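You operate a simulated robot arm through the tools that you are given. There is no shell and no other tool.

You run a simulated robot arm. Do the job below in one go: nothing can be reset, and whatever is moved stays where it is left.

TASK
Set the drag of the purple tab case on the drop slide: pointer in the green.
Fine: then put it in the cart drawer and close the drawer; leave the other cases. Set down upright: what you pick out. Where these are worked on the way, their far stop is far enough and under half their travel is too little: cart drawer.

The check looks at the end state, three seconds after you hand in, the way a careful person would. Anything else that was tipped, shoved, dropped, spilled or broken makes it a failure.

THE ROBOT
A 6-joint arm with a two-finger parallel gripper, fixed in place. Base frame: the origin is at the foot of the arm, x ahead of it, y to its left, z up. Lengths are in mm, angles in rad, forces in N, time in s.
With the tool pointing down near the work surface it reaches from about 240 to 660 mm from the base axis. Its first joint turns from -1.152 to 1.152 rad. Payload 2.9 kg.
The tool frame sits at the grasp point between the pads (the TCP): z along the fingers, y along the line on which they close. The tips reach 30 mm beyond it. The gripper opens to 110 mm. The fingers are 20 mm wide and 10 mm thick; the gripper's body (48 by 112 mm) begins 55 mm behind the TCP.
Orientation is that of the tool frame in the base frame, as [roll, pitch, yaw] about the fixed x, y, z axes, in that order (R = Rz(yaw) Ry(pitch) Rx(roll)). With the fingers straight down and closing along the base's y, the tool's x points along the base's -x, its y along +y and its z along -z.

THE INTERFACE
- The arm moves only by the tool send_rows. Its argument "increments" is a list of rows, each an object (a shift or turn left out is 0, a gripper value left out holds the last) with "offset": the shift along the tool's x, y, z in cm, a list of three; "rotation": the turn, a rotation vector about the tool's x, y, z in rad, a list of three; "grip": the opening, from 0 (shut) to 1 (fully open). In form: [{"offset": [dx, dy, dz], "rotation": [ax, ay, az], "grip": grip}, ...]. A call has 1 to 20 rows; each row shifts and turns the commanded pose from where the row before left it, along the tool's axes as they then stand. A row lasts 0.2 s, in which the tool goes at most 50 mm and 0.15 rad; a call with a longer step from one row to the next is refused whole, and so is a gripper value outside its range. A pose out of reach is approached as far as the arm can. The call stops where the force on the tool passes 60 N (or 10 N more than at its start, if that is more) or the arm is blocked; 0.2 s more then pass. The fingers move at their own pace (about 108 mm/s each) and stop on an object; they squeeze with about 34 N. The grip force told is the motor's: it shows also when the fingers shut on nothing. Time passes only in rows, and 0.2 s behind the last, so rows that do not move let the fingers close. It gives the time, the measured TCP pose, the force on the tool (base axes), the opening and the grip force at its end, in the units of the frame above (readings bear some noise), with the torque about the TCP (base axes, N m) and any sound that the robot's microphone picked up.
- Cameras (640 x 400 px; columns grow to the right, rows downward): "scene" is fixed at [93.7, 447.1, 1391.2]; the picture's right is [-0.59, -0.81, 0.00], its down [-0.40, 0.29, -0.87] and it looks along [0.70, -0.51, -0.49] (base axes); focal length 262 px, centre (320, 200). "wrist" rides on the gripper at [72, 17, -103] in the tool frame; the picture's right is [-0.23, 0.97, 0.00], its down [-0.76, -0.18, -0.62] and it looks along [-0.61, -0.14, 0.78] (tool axes); focal length 222 px, centre (320, 200). There is no depth. A picture from a camera that has moved, and an enlarged one, comes with that camera's place and axes in the base frame and with its lens.
- capture(camera): a new picture of that camera. The clock stands still meanwhile.
- enlarge(camera, box): a new picture of the part [left, top, right, bottom] of that camera's present view, enlarged. The clock stands still meanwhile.
- hand_in(): hands the job in; it is judged then, once.

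Places have to be worked out from the pictures, the camera data and where the tool is seen. Open the gripper and draw the arm clear of the work before you hand the job in, unless the task says otherwise.

The tools are called after ">>>" by a JSON object that holds its "name" and its "arguments". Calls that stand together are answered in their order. send_rows: Moves the arm, as the interface text tells. Its arguments: {"type":"object","properties":{"increments":{"type":"array","items":{"type":"object","properties":{"offset":{"type":"array","items":{"type":"number"}},"rotation":{"type":"array","items":{"type":"number"}},"grip":{"type":"number"}}}}},"required":["increments"]} The other tools are called the same way: capture (camera) takes a picture; enlarge (camera, box) takes an enlarged picture of a part of a camera's view; hand_in () hands the job in.

At the start:

```text
time_s: 0.0
eef_pos: [447.3, 104.6, 1220.3]
ee_rot: [3.141, 0.0, 3.14]
wrist_force: [0.4, 0.5, 0.5]
ft_torque: [0.03, -0.01, 0.0]
gripper_width: 109.8
finger_force: 0.0
```

scene: 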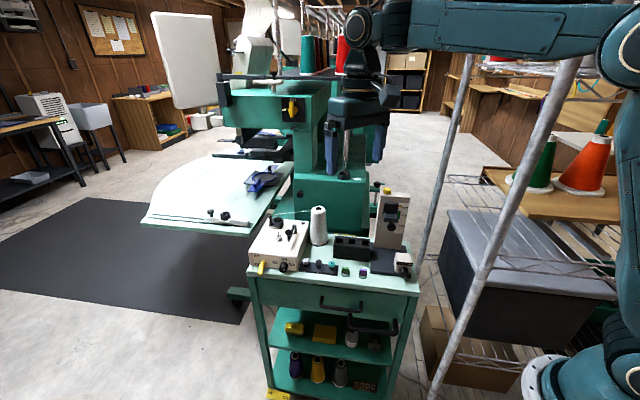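
wrist: 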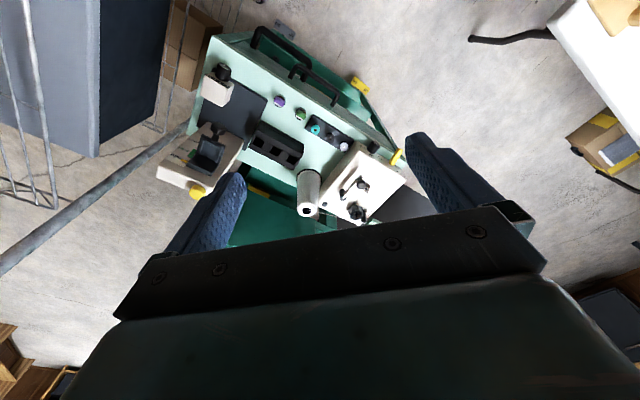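

I start by looking more closely at the cart top from both cameras before moving.

>>> {"name": "enlarge", "arguments": {"camera": "scene", "box": [230, 170, 430, 295]}}

>>> {"name": "enlarge", "arguments": {"camera": "wrist", "box": [140, 20, 440, 240]}}

>>> {"name": "enlarge", "arguments": {"camera": "scene", "box": [340, 180, 430, 290]}}

>>> {"name": "enlarge", "arguments": {"camera": "scene", "box": [230, 260, 430, 400]}}

```text
3.20 times, centred on (330, 232) of scene
camera zoom: at [93.7, 447.1, 1391.2], right [-0.59, -0.81, 0.0], down [-0.4, 0.29, -0.87], along [0.7, -0.51, -0.49], focal length 840 px, centre (288, 96)
```

zoom: 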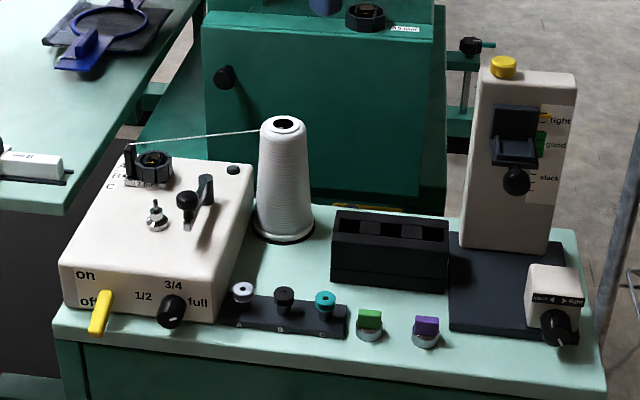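

```text
1.82 times, centred on (290, 130) of wrist
camera zoom: at [374.4, 121.2, 1322.8], right [0.23, 0.97, 0.0], down [0.76, -0.18, 0.62], along [0.61, -0.14, -0.78], focal length 404 px, centre (374, 327)
```

zoom: 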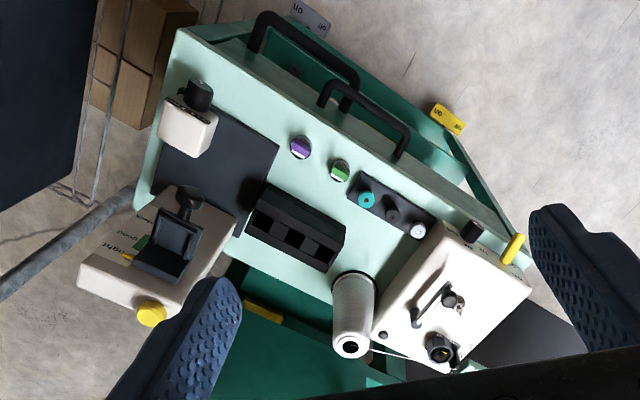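

```text
3.64 times, centred on (385, 235) of scene
camera zoom: at [93.7, 447.1, 1391.2], right [-0.59, -0.81, 0.0], down [-0.4, 0.29, -0.87], along [0.7, -0.51, -0.49], focal length 954 px, centre (84, 73)
```

zoom: 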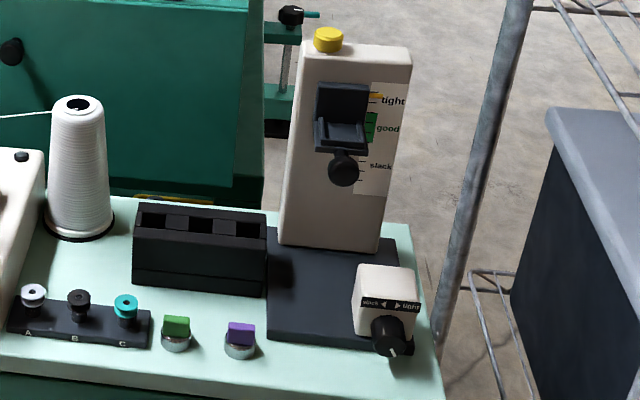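

```text
2.86 times, centred on (330, 330) of scene
camera zoom: at [93.7, 447.1, 1391.2], right [-0.59, -0.81, 0.0], down [-0.4, 0.29, -0.87], along [0.7, -0.51, -0.49], focal length 750 px, centre (291, -171)
```

zoom: 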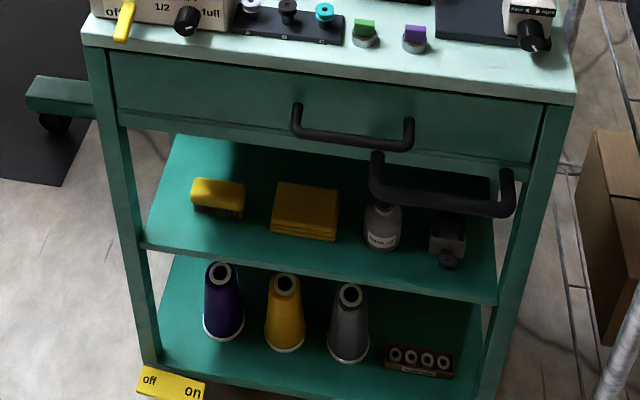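

The cart stands at about 45° to the base, its top near z≈790 with the drawer facing (-x,+y); the purple case is near (485, 3, 815). I lower the wrist camera and turn it to face the cart front for a closer look.

>>> {"name": "send_rows", "arguments": {"increments": [{"offset": [0.8, 0.3, 4.0]}, {"offset": [0.8, 0.3, 4.0]}, {"offset": [0.8, 0.3, 4.0]}, {"offset": [0.8, 0.3, 4.0]}, {"offset": [0.8, 0.3, 4.0]}, {"offset": [0.8, 0.3, 4.0]}, {"offset": [0.8, 0.3, 4.0]}, {"offset": [0.8, 0.3, 4.0]}, {"rotation": [0, 0, 0.1325]}, {"rotation": [0, 0, 0.1325]}, {"rotation": [0, 0, 0.1325]}, {"rotation": [0, 0, 0.1325]}]}}

>>> {"name": "capture", "arguments": {"camera": "wrist"}}

>>> {"name": "capture", "arguments": {"camera": "scene"}}

```text
time_s: 2.6
eef_pos: [383.5, 126.7, 900.4]
ee_rot: [3.141, 0.001, 2.609]
wrist_force: [-1.3, 0.2, 0.2]
ft_torque: [0.01, 0.01, -0.01]
gripper_width: 110.1
finger_force: 0.0
```

```text
taken
camera wrist: at [329.2, 179.2, 1002.9], right [0.69, 0.72, 0.0], down [0.57, -0.54, 0.62], along [0.45, -0.43, -0.78], focal length 222 px, centre (320, 200)
```

wrist: 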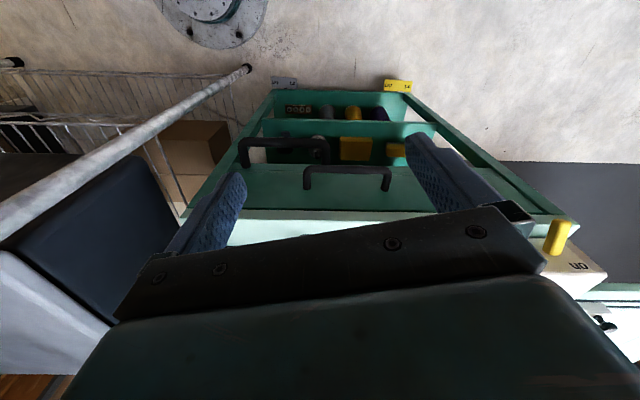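

```text
taken
```

scene: 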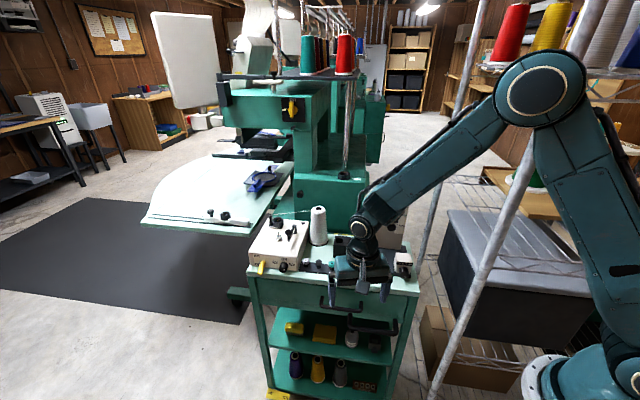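

The view is now square with the cart front. I enlarge it to see the two black handles.

>>> {"name": "enlarge", "arguments": {"camera": "wrist", "box": [200, 80, 440, 240]}}

>>> {"name": "enlarge", "arguments": {"camera": "scene", "box": [300, 240, 430, 350]}}

```text
2.50 times, centred on (320, 160) of wrist
camera zoom: at [329.2, 179.2, 1002.9], right [0.69, 0.72, 0.0], down [0.57, -0.54, 0.62], along [0.45, -0.43, -0.78], focal length 555 px, centre (320, 300)
```

zoom: 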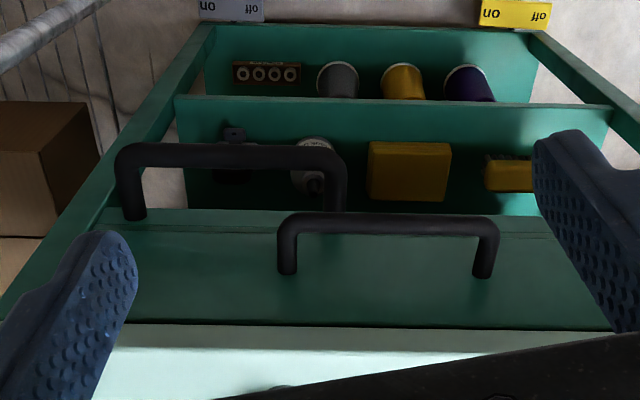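

```text
3.64 times, centred on (365, 295) of scene
camera zoom: at [93.7, 447.1, 1391.2], right [-0.59, -0.81, 0.0], down [-0.4, 0.29, -0.87], along [0.7, -0.51, -0.49], focal length 954 px, centre (156, -146)
```

zoom: 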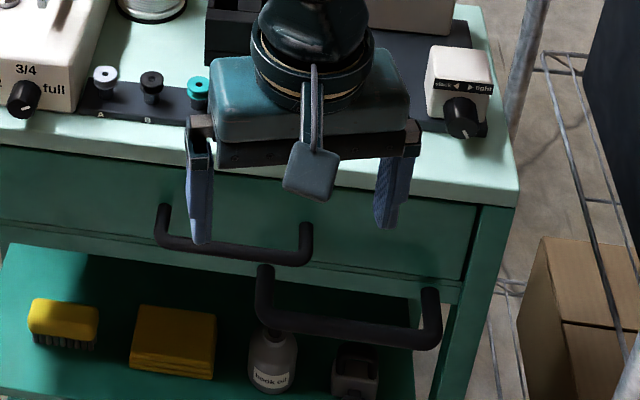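

Handle B (upper one, about (463,100,746)) is on the drawer front; handle A is fixed to the cart's rail below. I raise the arm out of the scene camera's line to study the drop slide at high zoom.

>>> {"name": "send_rows", "arguments": {"increments": [{"offset": [0, 0, -4.5]}, {"offset": [0, 0, -4.5]}, {"offset": [0, 0, -4.5]}, {"offset": [0, 0, -4.5]}, {"offset": [0, 0, -4.5]}, {"offset": [0, 0, -4.5]}]}}

>>> {"name": "enlarge", "arguments": {"camera": "scene", "box": [365, 180, 420, 225]}}

>>> {"name": "enlarge", "arguments": {"camera": "scene", "box": [320, 225, 425, 285]}}

>>> {"name": "capture", "arguments": {"camera": "wrist"}}

```text
time_s: 4.0
eef_pos: [381.8, 130.9, 1171.1]
ee_rot: [3.141, 0.002, 2.61]
wrist_force: [0.0, -0.2, 0.1]
ft_torque: [0.0, 0.02, 0.03]
gripper_width: 110.0
finger_force: 0.0
```

```text
8.89 times, centred on (392, 202) of scene
camera zoom: at [93.7, 447.1, 1391.2], right [-0.59, -0.81, 0.0], down [-0.4, 0.29, -0.87], along [0.7, -0.51, -0.49], focal length 2333 px, centre (-324, 178)
```

zoom: 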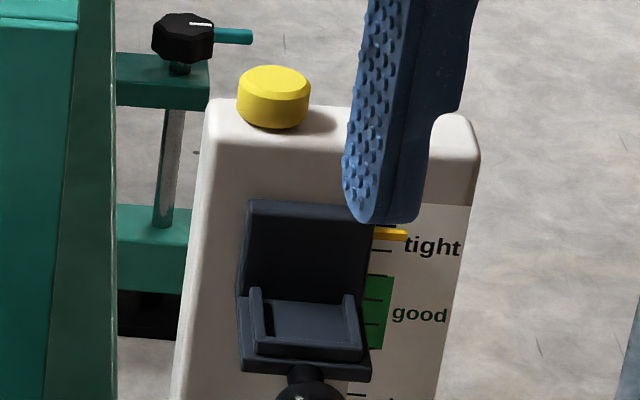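

```text
6.10 times, centred on (372, 255) of scene
camera zoom: at [93.7, 447.1, 1391.2], right [-0.59, -0.81, 0.0], down [-0.4, 0.29, -0.87], along [0.7, -0.51, -0.49], focal length 1600 px, centre (0, -135)
```

zoom: 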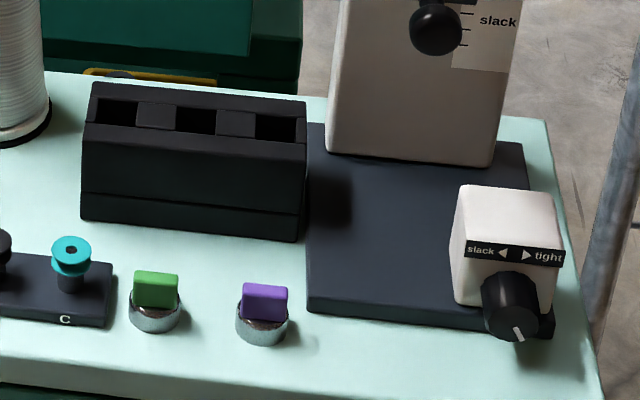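

```text
taken
camera wrist: at [328.3, 181.5, 1273.5], right [0.69, 0.73, 0.0], down [0.57, -0.54, 0.62], along [0.45, -0.43, -0.78], focal length 222 px, centre (320, 200)
```

wrist: 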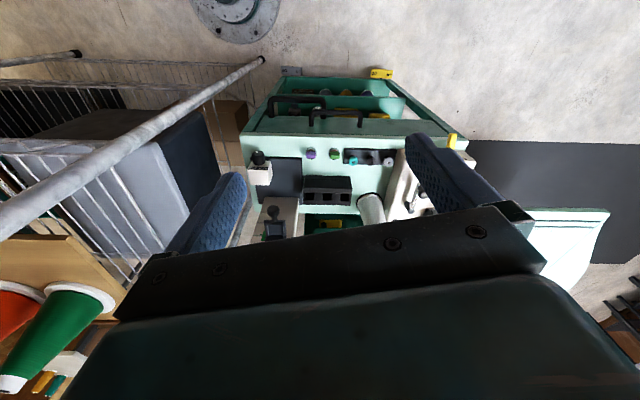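

I enlarge the current wrist view around the slide and the cases to triangulate them.

>>> {"name": "enlarge", "arguments": {"camera": "wrist", "box": [235, 130, 375, 245]}}

>>> {"name": "enlarge", "arguments": {"camera": "scene", "box": [365, 200, 420, 235]}}

```text
3.48 times, centred on (305, 188) of wrist
camera zoom: at [328.3, 181.5, 1273.5], right [0.69, 0.73, 0.0], down [0.57, -0.54, 0.62], along [0.45, -0.43, -0.78], focal length 773 px, centre (372, 244)
```

zoom: 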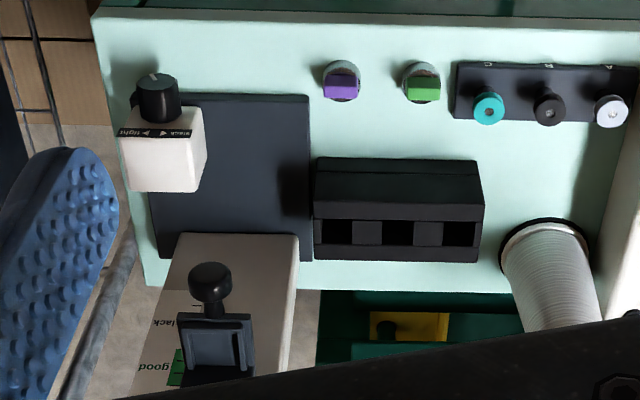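

```text
11.43 times, centred on (392, 218) of scene
camera zoom: at [93.7, 447.1, 1391.2], right [-0.59, -0.81, 0.0], down [-0.4, 0.29, -0.87], along [0.7, -0.51, -0.49], focal length 3000 px, centre (-509, 0)
```

zoom: 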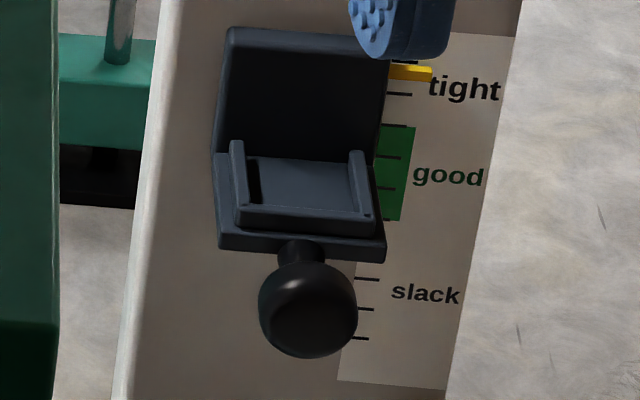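

Purple case sits near (484,4) with body ⌀≈25 and a tab ≈23 mm wide along the cart's front edge (≈45°). I move above the slide's carriage with tips well above the tower, turning the closing line to 45°, to look at the seat.

>>> {"name": "send_rows", "arguments": {"increments": [{"offset": [-3.03, -2.26, 0.68]}, {"offset": [-3.03, -2.26, 0.68]}, {"offset": [-3.03, -2.26, 0.68]}, {"offset": [-3.03, -2.26, 0.68]}, {"offset": [-3.03, -2.26, 0.68]}, {"offset": [-3.03, -2.26, 0.68]}, {"rotation": [0, 0, 0.127]}, {"rotation": [0, 0, 0.127]}]}}

>>> {"name": "capture", "arguments": {"camera": "wrist"}}

>>> {"name": "capture", "arguments": {"camera": "scene"}}

```text
time_s: 5.8
eef_pos: [471.4, -79.9, 1129.8]
ee_rot: [-3.141, 0.002, 2.357]
wrist_force: [0.1, 1.1, 0.7]
ft_torque: [-0.02, -0.02, 0.01]
gripper_width: 109.9
finger_force: 0.1
```

```text
taken
camera wrist: at [431.8, -18.0, 1232.2], right [0.85, 0.53, 0.0], down [0.41, -0.66, 0.62], along [0.33, -0.53, -0.78], focal length 222 px, centre (320, 200)
```

wrist: 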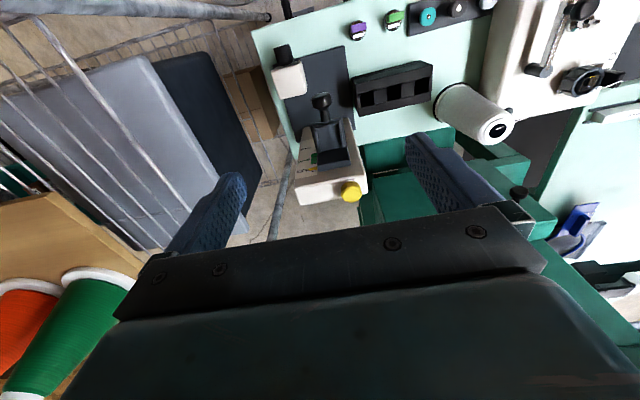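

```text
taken
```

scene: 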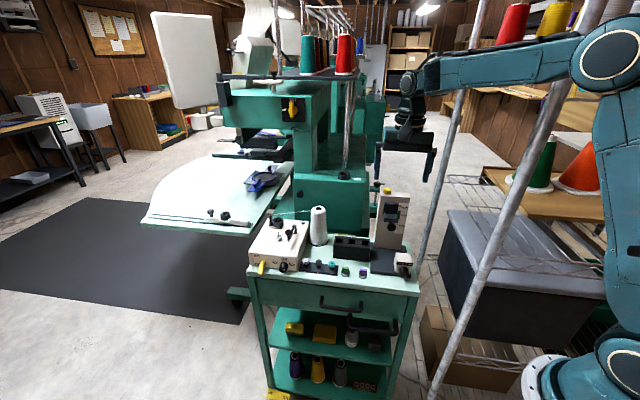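

Good top view. I enlarge the slide and the cases from both cameras.

>>> {"name": "enlarge", "arguments": {"camera": "wrist", "box": [265, 80, 385, 210]}}

>>> {"name": "enlarge", "arguments": {"camera": "wrist", "box": [250, 5, 470, 120]}}

>>> {"name": "enlarge", "arguments": {"camera": "scene", "box": [365, 183, 420, 235]}}

>>> {"name": "enlarge", "arguments": {"camera": "scene", "box": [325, 252, 385, 288]}}

```text
3.08 times, centred on (325, 145) of wrist
camera zoom: at [431.8, -18.0, 1232.2], right [0.85, 0.53, 0.0], down [0.41, -0.66, 0.62], along [0.33, -0.53, -0.78], focal length 684 px, centre (305, 369)
```

zoom: 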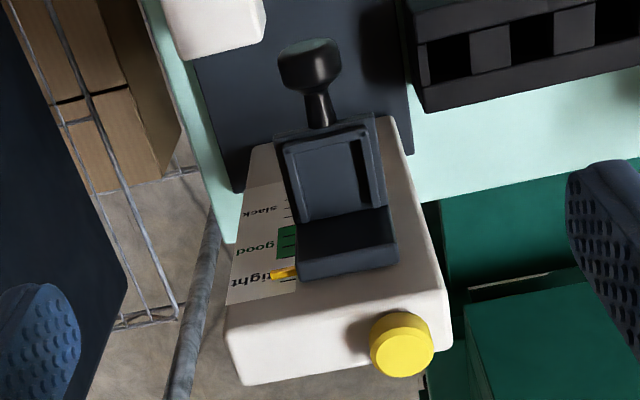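

```text
2.91 times, centred on (360, 62) of wrist
camera zoom: at [431.8, -18.0, 1232.2], right [0.85, 0.53, 0.0], down [0.41, -0.66, 0.62], along [0.33, -0.53, -0.78], focal length 646 px, centre (204, 600)
```

zoom: 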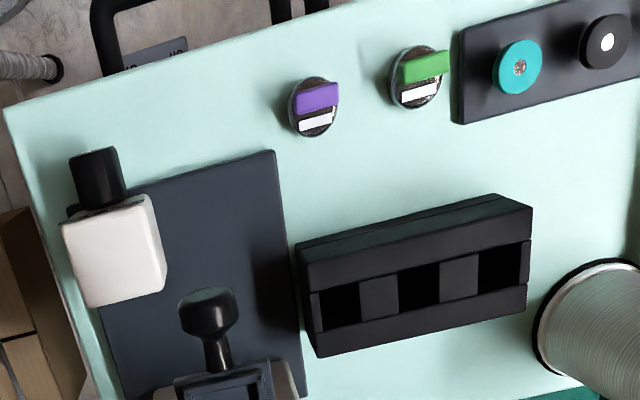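

```text
7.69 times, centred on (392, 209) of scene
camera zoom: at [93.7, 447.1, 1391.2], right [-0.59, -0.81, 0.0], down [-0.4, 0.29, -0.87], along [0.7, -0.51, -0.49], focal length 2019 px, centre (-238, 131)
```

zoom: 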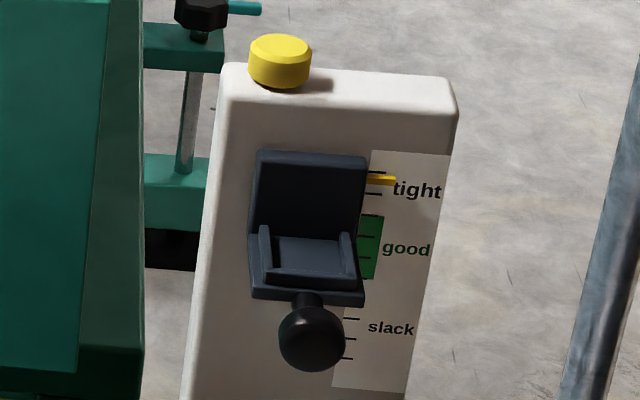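

```text
10.67 times, centred on (355, 270) of scene
camera zoom: at [93.7, 447.1, 1391.2], right [-0.59, -0.81, 0.0], down [-0.4, 0.29, -0.87], along [0.7, -0.51, -0.49], focal length 2800 px, centre (-53, -547)
```

zoom: 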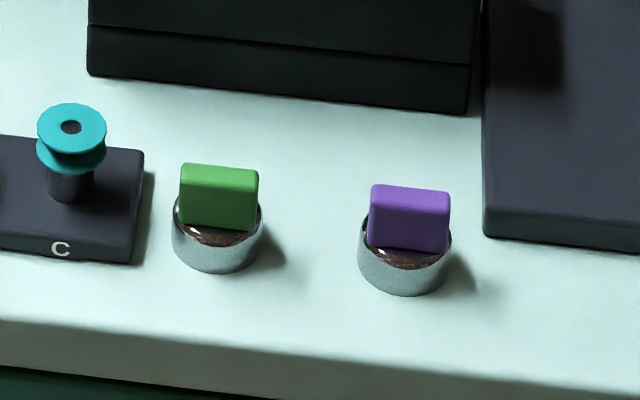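

The seat is a walled pocket in front of the carriage back plate, with a ball knob below and the orange pointer at "tight". I move over the purple case and come down to tips about 70 mm above it for a close look.

>>> {"name": "send_rows", "arguments": {"increments": [{"offset": [2.52, 3.42, 0]}, {"offset": [2.52, 3.42, 0]}, {"offset": [0, 0, 4.2]}, {"offset": [0, 0, 4.2]}, {"offset": [0, 0, 4.2]}, {"offset": [0, 0, 4.2]}, {"offset": [0, 0, 4.2]}]}}

>>> {"name": "enlarge", "arguments": {"camera": "wrist", "box": [240, 60, 420, 180]}}

>>> {"name": "enlarge", "arguments": {"camera": "scene", "box": [310, 225, 400, 290]}}

```text
time_s: 7.4
eef_pos: [483.6, 4.2, 919.7]
ee_rot: [3.14, -0.001, 2.361]
wrist_force: [-0.2, 0.4, 0.0]
ft_torque: [-0.03, 0.03, -0.06]
gripper_width: 109.8
finger_force: 0.0
```

```text
3.33 times, centred on (330, 120) of wrist
camera zoom: at [444.9, 66.8, 1022.5], right [0.85, 0.53, 0.0], down [0.41, -0.66, 0.62], along [0.33, -0.53, -0.78], focal length 740 px, centre (287, 467)
```

zoom: 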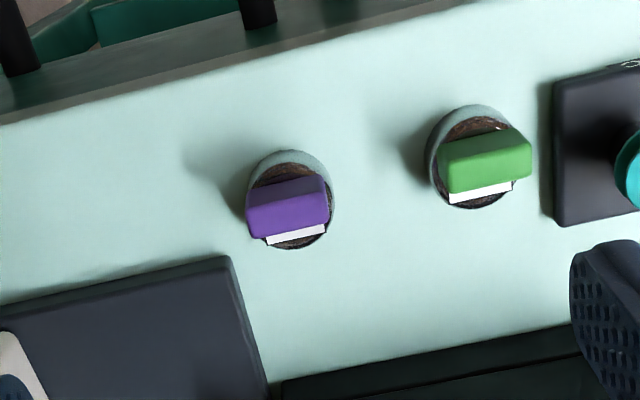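

```text
6.15 times, centred on (355, 258) of scene
camera zoom: at [93.7, 447.1, 1391.2], right [-0.59, -0.81, 0.0], down [-0.4, 0.29, -0.87], along [0.7, -0.51, -0.49], focal length 1615 px, centre (105, -154)
```

zoom: 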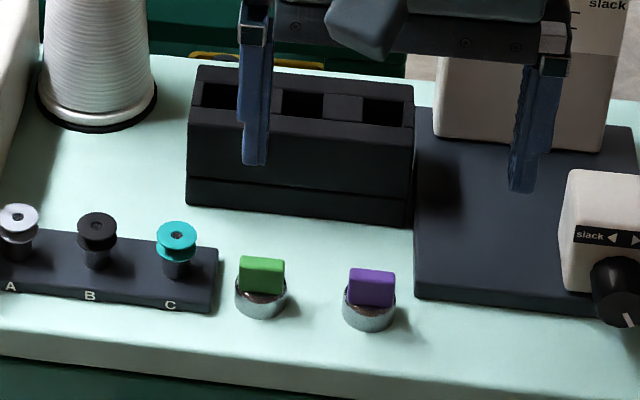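

The case is close to under the TCP. I enlarge on it more to read the tab's orientation and size.

>>> {"name": "enlarge", "arguments": {"camera": "wrist", "box": [295, 90, 345, 140]}}

>>> {"name": "enlarge", "arguments": {"camera": "scene", "box": [350, 260, 380, 282]}}

```text
8.00 times, centred on (320, 115) of wrist
camera zoom: at [444.9, 66.8, 1022.5], right [0.85, 0.53, 0.0], down [0.41, -0.66, 0.62], along [0.33, -0.53, -0.78], focal length 1777 px, centre (320, 880)
```

zoom: 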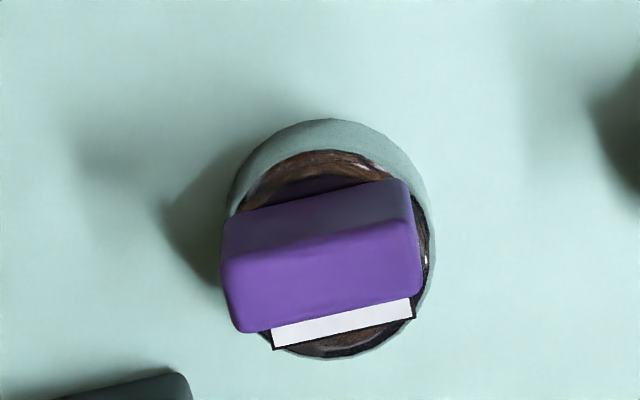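

```text
16.00 times, centred on (365, 271) of scene
camera zoom: at [93.7, 447.1, 1391.2], right [-0.59, -0.81, 0.0], down [-0.4, 0.29, -0.87], along [0.7, -0.51, -0.49], focal length 4200 px, centre (-400, -936)
```

zoom: 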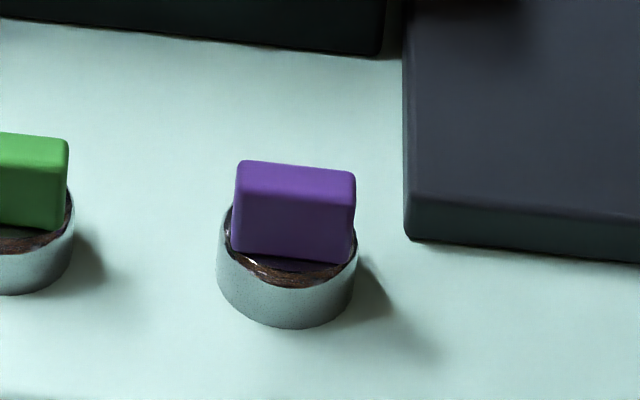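

Tab is about 22×8 mm, ~16 tall, aligned with the cart edge; triangulated tab top ≈ z 830 at about (482.5, 7.5), table ≈ 802. I narrow the gripper to ~44 mm (to spare the green case), shift slightly, and descend so tips are just above the tab.

>>> {"name": "send_rows", "arguments": {"increments": [{"offset": [0.25, 0.16, 0], "grip": 0.4}, {"offset": [0, 0, 2.0], "grip": 0.4}, {"offset": [0, 0, 1.5], "grip": 0.4}, {"offset": [0, 0, 1.5], "grip": 0.4}, {"offset": [0, 0, 0]}]}}

>>> {"name": "enlarge", "arguments": {"camera": "scene", "box": [335, 245, 390, 285]}}

>>> {"name": "enlarge", "arguments": {"camera": "wrist", "box": [260, 90, 380, 190]}}

```text
time_s: 8.6
eef_pos: [485.0, 6.7, 868.3]
ee_rot: [3.141, 0.0, 2.358]
wrist_force: [-0.5, -0.1, 0.3]
ft_torque: [0.0, 0.01, 0.04]
gripper_width: 44.1
finger_force: 0.0
```

```text
10.00 times, centred on (362, 265) of scene
camera zoom: at [93.7, 447.1, 1391.2], right [-0.59, -0.81, 0.0], down [-0.4, 0.29, -0.87], along [0.7, -0.51, -0.49], focal length 2625 px, centre (-105, -450)
```

zoom: 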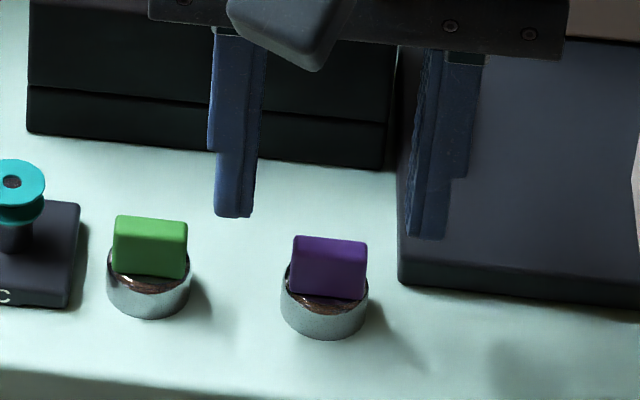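

```text
4.00 times, centred on (320, 140) of wrist
camera zoom: at [445.6, 70.0, 971.6], right [0.85, 0.53, 0.0], down [0.41, -0.66, 0.62], along [0.33, -0.53, -0.78], focal length 888 px, centre (320, 440)
```

zoom: 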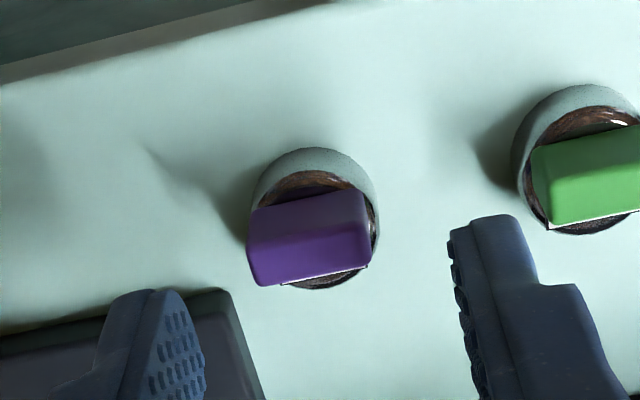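

Tips are just above the tab and straddle it; the tab seems some 4–6 mm toward the cart front relative to the finger line. I shift that way and lower 12 mm, still clear of the table.

>>> {"name": "send_rows", "arguments": {"increments": [{"offset": [0.45, -0.1, 0]}, {"offset": [0, 0, 1.3]}, {"offset": [0, 0, 0]}]}}

>>> {"name": "enlarge", "arguments": {"camera": "scene", "box": [340, 250, 385, 285]}}

>>> {"name": "enlarge", "arguments": {"camera": "wrist", "box": [270, 100, 370, 190]}}

```text
time_s: 9.4
eef_pos: [480.4, 8.4, 856.3]
ee_rot: [3.14, -0.001, 2.357]
wrist_force: [0.4, 0.2, -0.5]
ft_torque: [0.0, 0.02, -0.01]
gripper_width: 44.0
finger_force: 0.1
```

```text
11.43 times, centred on (362, 268) of scene
camera zoom: at [93.7, 447.1, 1391.2], right [-0.59, -0.81, 0.0], down [-0.4, 0.29, -0.87], along [0.7, -0.51, -0.49], focal length 3000 px, centre (-166, -571)
```

zoom: 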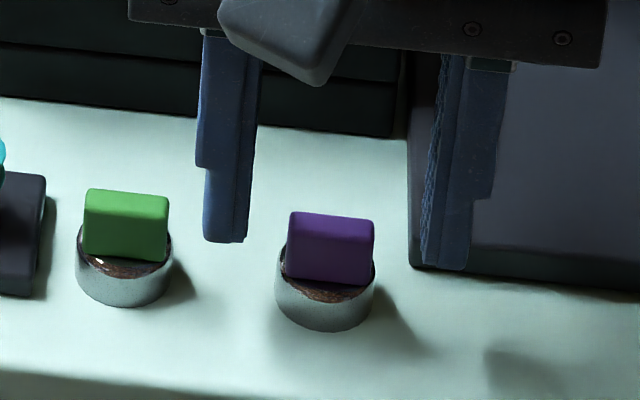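

```text
4.44 times, centred on (320, 145) of wrist
camera zoom: at [440.8, 71.9, 958.7], right [0.85, 0.53, 0.0], down [0.41, -0.66, 0.62], along [0.33, -0.53, -0.78], focal length 987 px, centre (320, 444)
```

zoom: 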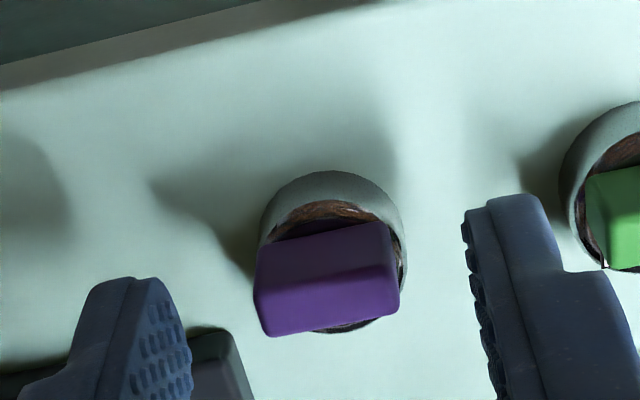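

Tips straddle the tab; best estimate of the tab top is z≈832 and body top ≈814. I lower 6 mm more so the tips overlap ~12 mm of the tab, then close.

>>> {"name": "send_rows", "arguments": {"increments": [{"offset": [0.1, 0.1, 0.6]}, {"grip": 0.0}, {"grip": 0.0}, {"grip": 0.0}, {"grip": 0.0}]}}

>>> {"name": "enlarge", "arguments": {"camera": "scene", "box": [340, 250, 385, 285]}}

>>> {"name": "enlarge", "arguments": {"camera": "wrist", "box": [270, 100, 370, 190]}}

```text
time_s: 10.6
eef_pos: [478.7, 10.2, 850.4]
ee_rot: [3.141, 0.001, 2.358]
wrist_force: [0.1, 0.0, 1.5]
ft_torque: [-0.01, -0.05, 0.0]
gripper_width: 20.3
finger_force: 33.8
```

```text
11.43 times, centred on (362, 268) of scene
camera zoom: at [93.7, 447.1, 1391.2], right [-0.59, -0.81, 0.0], down [-0.4, 0.29, -0.87], along [0.7, -0.51, -0.49], focal length 3000 px, centre (-166, -571)
```

zoom: 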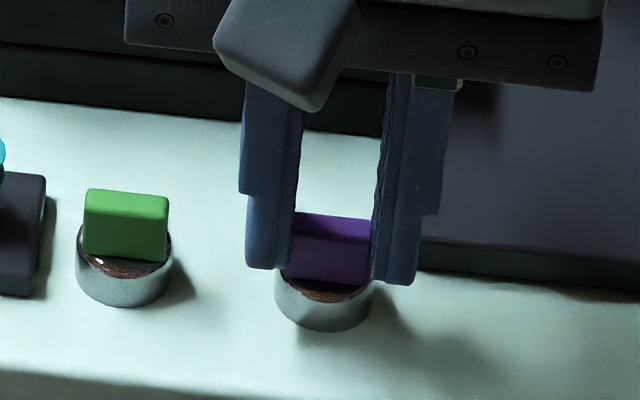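

```text
4.44 times, centred on (320, 145) of wrist
camera zoom: at [440.0, 73.4, 952.8], right [0.85, 0.53, 0.0], down [0.41, -0.66, 0.62], along [0.33, -0.53, -0.78], focal length 987 px, centre (320, 444)
```

zoom: 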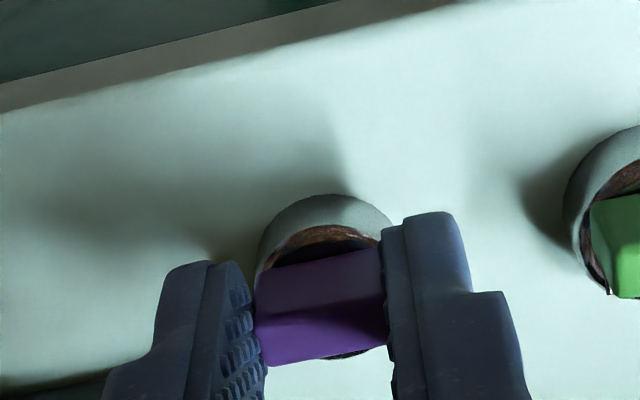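

Grip holds at 20.3 mm on the tab. I lift straight up to a safe height and check the case came along upright.

>>> {"name": "send_rows", "arguments": {"increments": [{"offset": [0, 0, -1.0]}, {"offset": [0, 0, -2.0]}, {"offset": [0, 0, -4.5]}, {"offset": [0, 0, -4.5]}, {"offset": [0, 0, -4.5]}, {"offset": [0, 0, -4.5]}, {"offset": [0, 0, -1.5]}, {"offset": [0, 0, 0]}]}}

>>> {"name": "enlarge", "arguments": {"camera": "scene", "box": [310, 160, 430, 290]}}

>>> {"name": "capture", "arguments": {"camera": "wrist"}}

```text
time_s: 12.4
eef_pos: [479.8, 11.1, 1075.8]
ee_rot: [-3.142, 0.001, 2.358]
wrist_force: [-0.3, -0.8, 0.0]
ft_torque: [-0.02, 0.01, 0.01]
gripper_width: 20.2
finger_force: 34.1
```

```text
3.08 times, centred on (370, 225) of scene
camera zoom: at [93.7, 447.1, 1391.2], right [-0.59, -0.81, 0.0], down [-0.4, 0.29, -0.87], along [0.7, -0.51, -0.49], focal length 808 px, centre (166, 123)
```

zoom: 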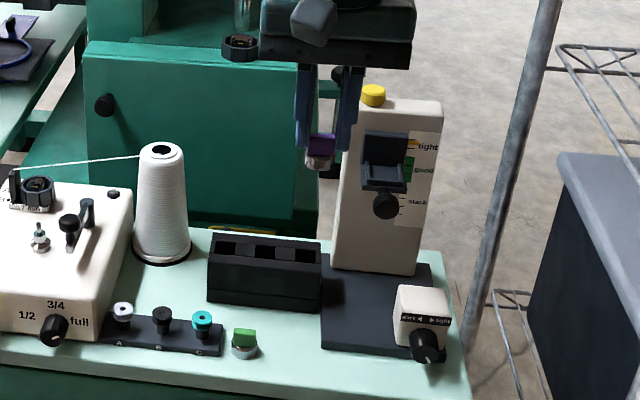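

```text
taken
camera wrist: at [439.5, 74.1, 1178.7], right [0.85, 0.53, 0.0], down [0.41, -0.66, 0.62], along [0.33, -0.53, -0.78], focal length 222 px, centre (320, 200)
```

wrist: 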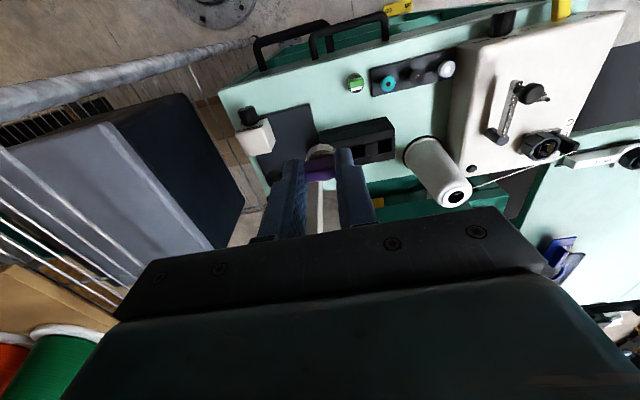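

The case is held upright. I move above the seat (about (502,-112)) with the case bottom still above the carriage, then look.

>>> {"name": "send_rows", "arguments": {"increments": [{"offset": [-3.43, -2.37, 0]}, {"offset": [-3.43, -2.37, 0]}, {"offset": [-3.43, -2.37, 0]}, {"offset": [0, 0, 0]}]}}

>>> {"name": "enlarge", "arguments": {"camera": "scene", "box": [365, 170, 420, 230]}}

>>> {"name": "enlarge", "arguments": {"camera": "wrist", "box": [270, 80, 370, 200]}}

```text
time_s: 13.4
eef_pos: [504.5, -113.2, 1074.8]
ee_rot: [3.14, -0.002, 2.358]
wrist_force: [-0.1, 0.4, -0.8]
ft_torque: [-0.05, 0.0, -0.02]
gripper_width: 20.4
finger_force: 34.0
```

```text
6.67 times, centred on (392, 200) of scene
camera zoom: at [93.8, 447.1, 1391.2], right [-0.59, -0.81, 0.0], down [-0.4, 0.29, -0.87], along [0.7, -0.51, -0.49], focal length 1750 px, centre (-163, 200)
```

zoom: 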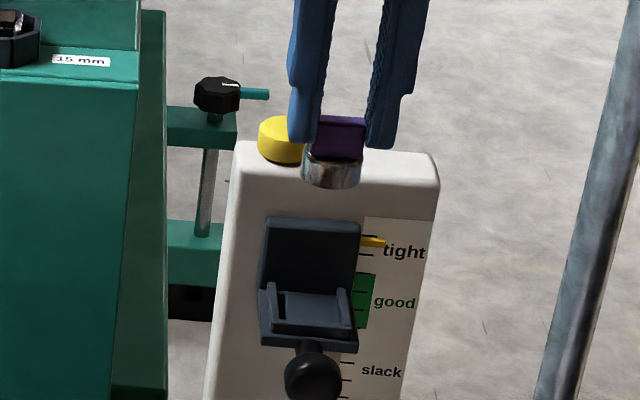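

```text
3.33 times, centred on (320, 140) of wrist
camera zoom: at [463.9, -49.4, 1177.5], right [0.85, 0.53, 0.0], down [0.41, -0.66, 0.62], along [0.33, -0.53, -0.78], focal length 740 px, centre (320, 400)
```

zoom: 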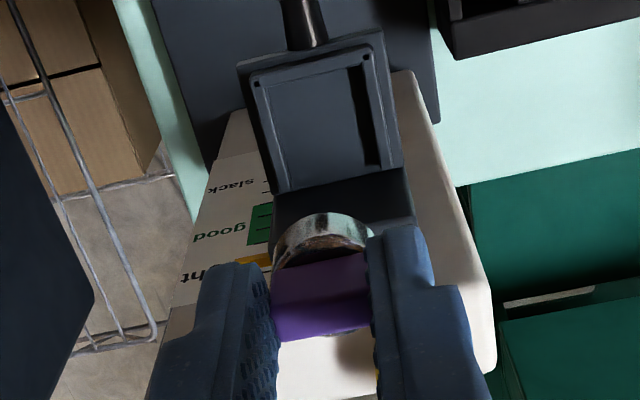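

The seat's interior is ~29×31 mm, centred ~3 mm toward the front of my TCP, floor ≈ z 961; laterally aligned. I shift 3 mm toward the front and descend until the case bottom is ~15 mm above the floor.

>>> {"name": "send_rows", "arguments": {"increments": [{"offset": [0.3, 0, 0]}, {"offset": [0, 0, 1.8]}, {"offset": [0, 0, 1.8]}, {"offset": [0, 0, 1.7]}, {"offset": [0, 0, 0]}]}}

>>> {"name": "enlarge", "arguments": {"camera": "scene", "box": [370, 185, 410, 230]}}

>>> {"name": "enlarge", "arguments": {"camera": "wrist", "box": [270, 90, 370, 190]}}

```text
time_s: 14.5
eef_pos: [502.3, -110.3, 1034.4]
ee_rot: [3.132, 0.017, 2.358]
wrist_force: [-2.6, 1.3, 11.5]
ft_torque: [-0.1, -0.06, -0.03]
gripper_width: 20.2
finger_force: 33.9
stopped in row 5: the force on the tool passed its limit at 103 N (the readings are from after the stop); the commanded pose is now the measured one
```

```text
8.89 times, centred on (390, 208) of scene
camera zoom: at [93.5, 447.2, 1391.2], right [-0.59, -0.81, 0.0], down [-0.4, 0.29, -0.87], along [0.7, -0.51, -0.49], focal length 2333 px, centre (-302, 133)
```

zoom: 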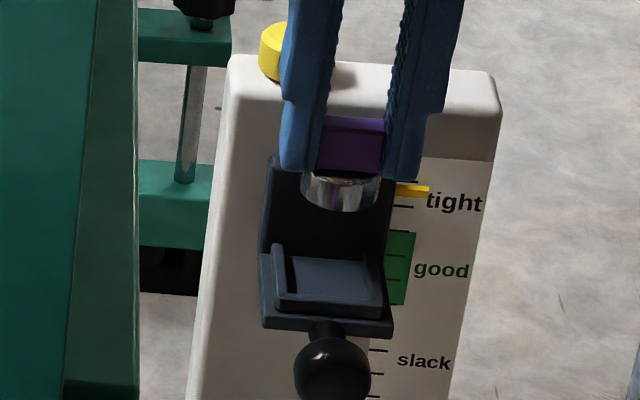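

```text
4.00 times, centred on (320, 140) of wrist
camera zoom: at [461.0, -46.9, 1135.2], right [0.85, 0.53, 0.01], down [0.4, -0.66, 0.63], along [0.34, -0.53, -0.77], focal length 888 px, centre (320, 440)
```

zoom: 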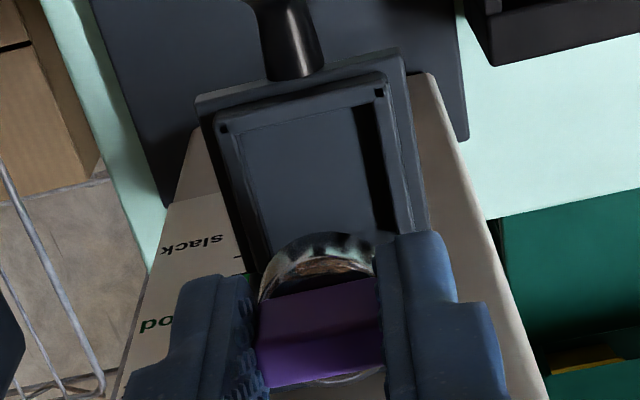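

The call stopped: the case's rear bottom edge landed on the top of the carriage's back plate (it slid up ~7 mm in the grip); the pointer and carriage seem unmoved. I back up, level the tool again and look.

>>> {"name": "send_rows", "arguments": {"increments": [{"offset": [0, 0, -1.5]}, {"offset": [0.5, 0, -1.5], "rotation": [0.0096, 0.017, 0]}, {"offset": [0, 0, -1.0]}, {"offset": [0, 0, 0]}]}}

>>> {"name": "enlarge", "arguments": {"camera": "scene", "box": [365, 170, 420, 230]}}

>>> {"name": "enlarge", "arguments": {"camera": "wrist", "box": [270, 80, 370, 200]}}

>>> {"name": "enlarge", "arguments": {"camera": "scene", "box": [380, 175, 405, 200]}}

```text
time_s: 15.5
eef_pos: [498.6, -107.8, 1072.7]
ee_rot: [-3.141, -0.003, 2.358]
wrist_force: [-0.4, -0.1, -0.6]
ft_torque: [0.0, 0.02, 0.03]
gripper_width: 20.4
finger_force: 33.6
```

```text
6.67 times, centred on (392, 200) of scene
camera zoom: at [93.7, 447.1, 1391.2], right [-0.59, -0.81, 0.0], down [-0.4, 0.29, -0.87], along [0.7, -0.51, -0.49], focal length 1750 px, centre (-163, 200)
```

zoom: 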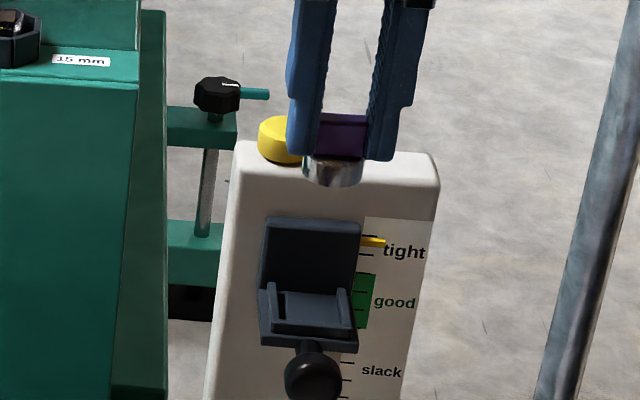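

```text
3.33 times, centred on (320, 140) of wrist
camera zoom: at [459.8, -44.3, 1175.3], right [0.85, 0.53, 0.0], down [0.42, -0.66, 0.62], along [0.33, -0.53, -0.78], focal length 740 px, centre (320, 400)
```

zoom: 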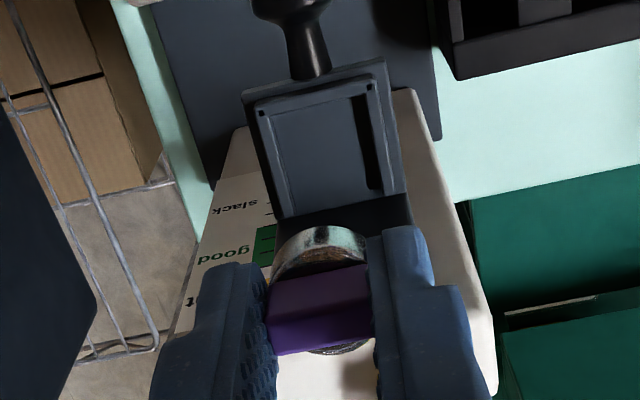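

```text
16.00 times, centred on (392, 188) of scene
camera zoom: at [93.7, 447.1, 1391.2], right [-0.59, -0.81, 0.0], down [-0.4, 0.29, -0.87], along [0.7, -0.51, -0.49], focal length 4200 px, centre (-840, 400)
```

zoom: 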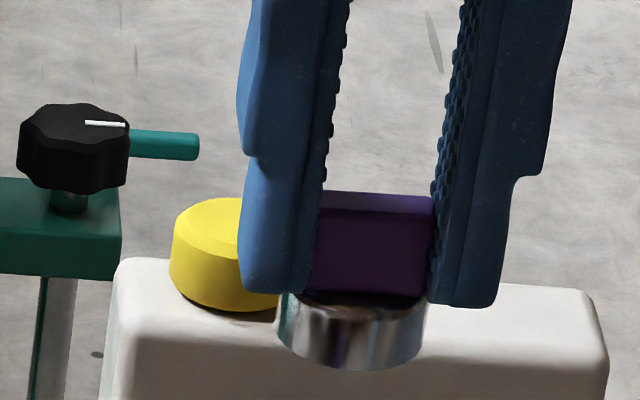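

Now I see the tab is set ~3 mm forward of the case's body centre, so the body sticks out toward the back plate; backing off 5 mm should be about right. I zoom in to check the alignment precisely.

>>> {"name": "enlarge", "arguments": {"camera": "wrist", "box": [295, 95, 345, 160]}}

>>> {"name": "enlarge", "arguments": {"camera": "scene", "box": [375, 200, 405, 225]}}

```text
6.15 times, centred on (320, 128) of wrist
camera zoom: at [459.8, -44.3, 1175.3], right [0.85, 0.53, 0.0], down [0.42, -0.66, 0.62], along [0.33, -0.53, -0.78], focal length 1367 px, centre (320, 646)
```

zoom: 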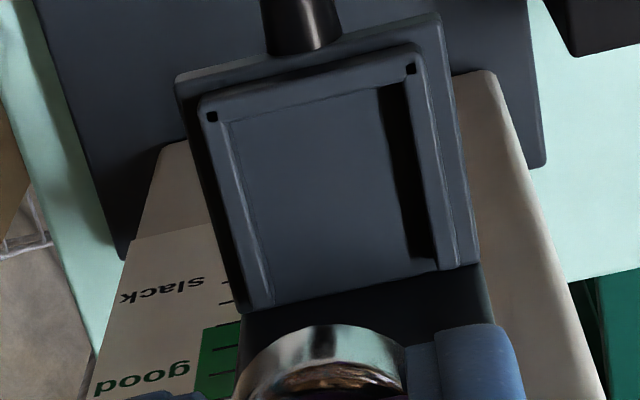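

```text
16.00 times, centred on (390, 212) of scene
camera zoom: at [93.7, 447.1, 1391.2], right [-0.59, -0.81, 0.0], down [-0.4, 0.29, -0.87], along [0.7, -0.51, -0.49], focal length 4200 px, centre (-800, 0)
```

zoom: 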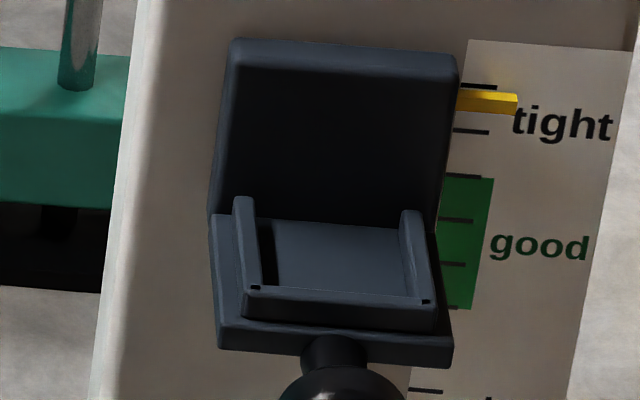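

Seat interior ≈29×30 mm for the ⌀26 body; I need about +1.5 mm along the edge and 1.4 mm toward the front. I apply that and lower until the case bottom is just above the back plate's top.

>>> {"name": "send_rows", "arguments": {"increments": [{"offset": [0.14, 0.15, 0]}, {"offset": [0, 0, 1.5]}, {"offset": [0, 0, 1.5]}, {"offset": [0, 0, 0]}]}}

>>> {"name": "enlarge", "arguments": {"camera": "scene", "box": [375, 190, 405, 225]}}

>>> {"name": "enlarge", "arguments": {"camera": "wrist", "box": [290, 95, 350, 175]}}

```text
time_s: 16.5
eef_pos: [499.0, -104.9, 1043.0]
ee_rot: [-3.141, -0.004, 2.359]
wrist_force: [-0.1, 0.5, -0.1]
ft_torque: [-0.01, 0.0, 0.02]
gripper_width: 20.2
finger_force: 34.1
```

```text
11.43 times, centred on (390, 208) of scene
camera zoom: at [93.7, 447.1, 1391.2], right [-0.59, -0.81, 0.0], down [-0.4, 0.29, -0.87], along [0.7, -0.51, -0.49], focal length 3000 px, centre (-480, 114)
```

zoom: 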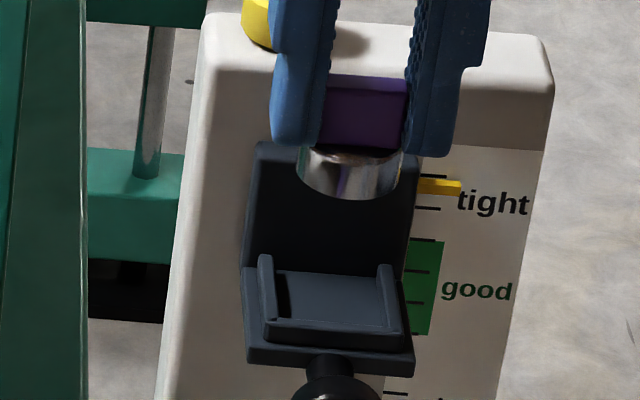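

```text
5.00 times, centred on (320, 135) of wrist
camera zoom: at [459.8, -42.2, 1145.4], right [0.85, 0.53, 0.0], down [0.42, -0.66, 0.62], along [0.33, -0.53, -0.78], focal length 1111 px, centre (320, 525)
```

zoom: 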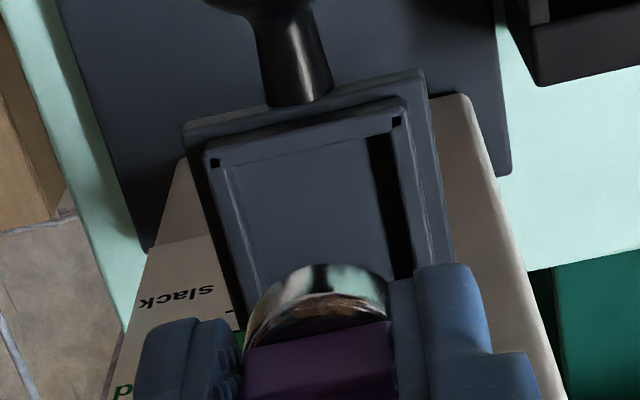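

Alignment looks within ~1–2 mm; I nudge 1.3 mm more toward the front and lower 24 mm, past the back plate's top.

>>> {"name": "send_rows", "arguments": {"increments": [{"offset": [0.13, 0, 0]}, {"offset": [0, 0, 0.8]}, {"offset": [0, 0, 0.8]}, {"offset": [0, 0, 0.8]}, {"offset": [0, 0, 0]}]}}

>>> {"name": "enlarge", "arguments": {"camera": "scene", "box": [375, 190, 405, 225]}}

>>> {"name": "enlarge", "arguments": {"camera": "wrist", "box": [290, 95, 350, 175]}}

```text
time_s: 17.7
eef_pos: [496.8, -103.5, 1017.7]
ee_rot: [-3.14, -0.004, 2.36]
wrist_force: [-0.1, -1.2, -0.5]
ft_torque: [0.01, -0.04, -0.01]
gripper_width: 20.2
finger_force: 34.2
```

```text
11.43 times, centred on (390, 208) of scene
camera zoom: at [93.7, 447.1, 1391.2], right [-0.59, -0.81, 0.0], down [-0.4, 0.29, -0.87], along [0.7, -0.51, -0.49], focal length 3000 px, centre (-480, 114)
```

zoom: 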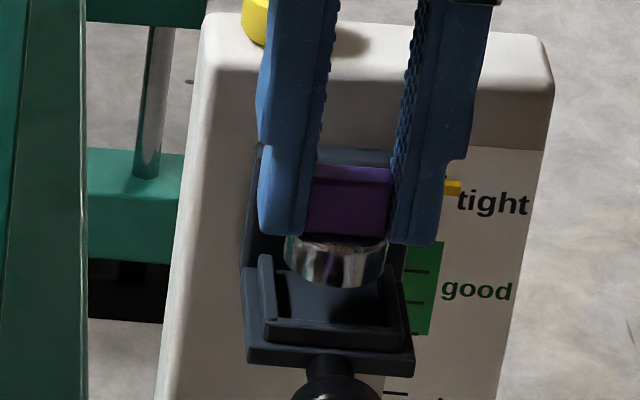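

```text
5.00 times, centred on (320, 135) of wrist
camera zoom: at [458.0, -40.1, 1120.8], right [0.85, 0.53, 0.0], down [0.42, -0.66, 0.62], along [0.33, -0.53, -0.78], focal length 1111 px, centre (320, 525)
```

zoom: 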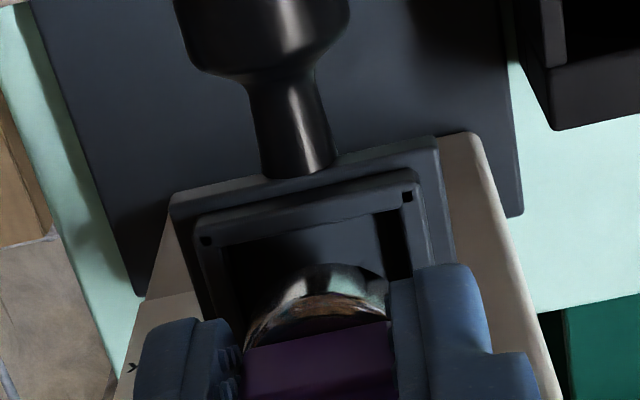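

The case is now inside the carriage above the seat with no contact force. I continue down 12 mm in small steps.

>>> {"name": "send_rows", "arguments": {"increments": [{"offset": [0, 0, 0.4]}, {"offset": [0, 0, 0.4]}, {"offset": [0, 0, 0.3]}, {"offset": [0, 0, 0]}]}}

>>> {"name": "enlarge", "arguments": {"camera": "scene", "box": [375, 195, 405, 225]}}

>>> {"name": "enlarge", "arguments": {"camera": "wrist", "box": [290, 95, 350, 175]}}

```text
time_s: 18.7
eef_pos: [497.9, -104.1, 1008.0]
ee_rot: [-3.14, -0.004, 2.356]
wrist_force: [1.2, 0.6, -0.1]
ft_torque: [-0.03, 0.0, -0.01]
gripper_width: 20.4
finger_force: 34.3
```

```text
13.33 times, centred on (390, 210) of scene
camera zoom: at [93.7, 447.1, 1391.2], right [-0.59, -0.81, 0.0], down [-0.4, 0.29, -0.87], along [0.7, -0.51, -0.49], focal length 3500 px, centre (-613, 67)
```

zoom: 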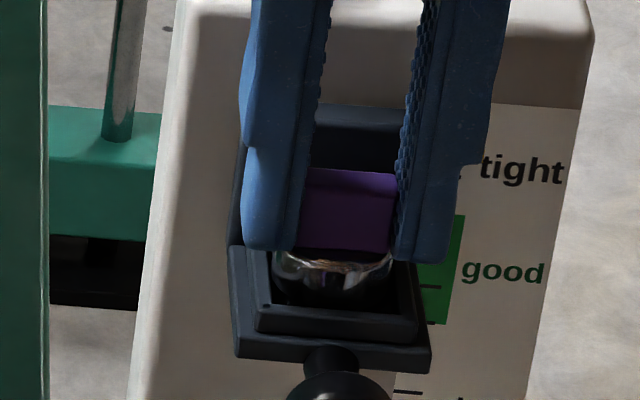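

```text
5.00 times, centred on (320, 135) of wrist
camera zoom: at [458.4, -40.6, 1109.4], right [0.85, 0.53, 0.0], down [0.42, -0.66, 0.62], along [0.33, -0.53, -0.78], focal length 1111 px, centre (320, 525)
```

zoom: 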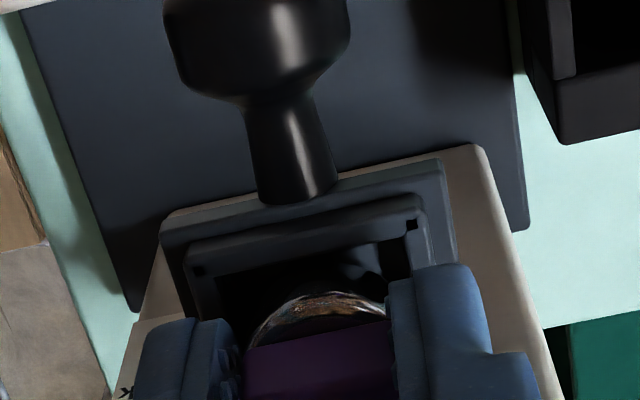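

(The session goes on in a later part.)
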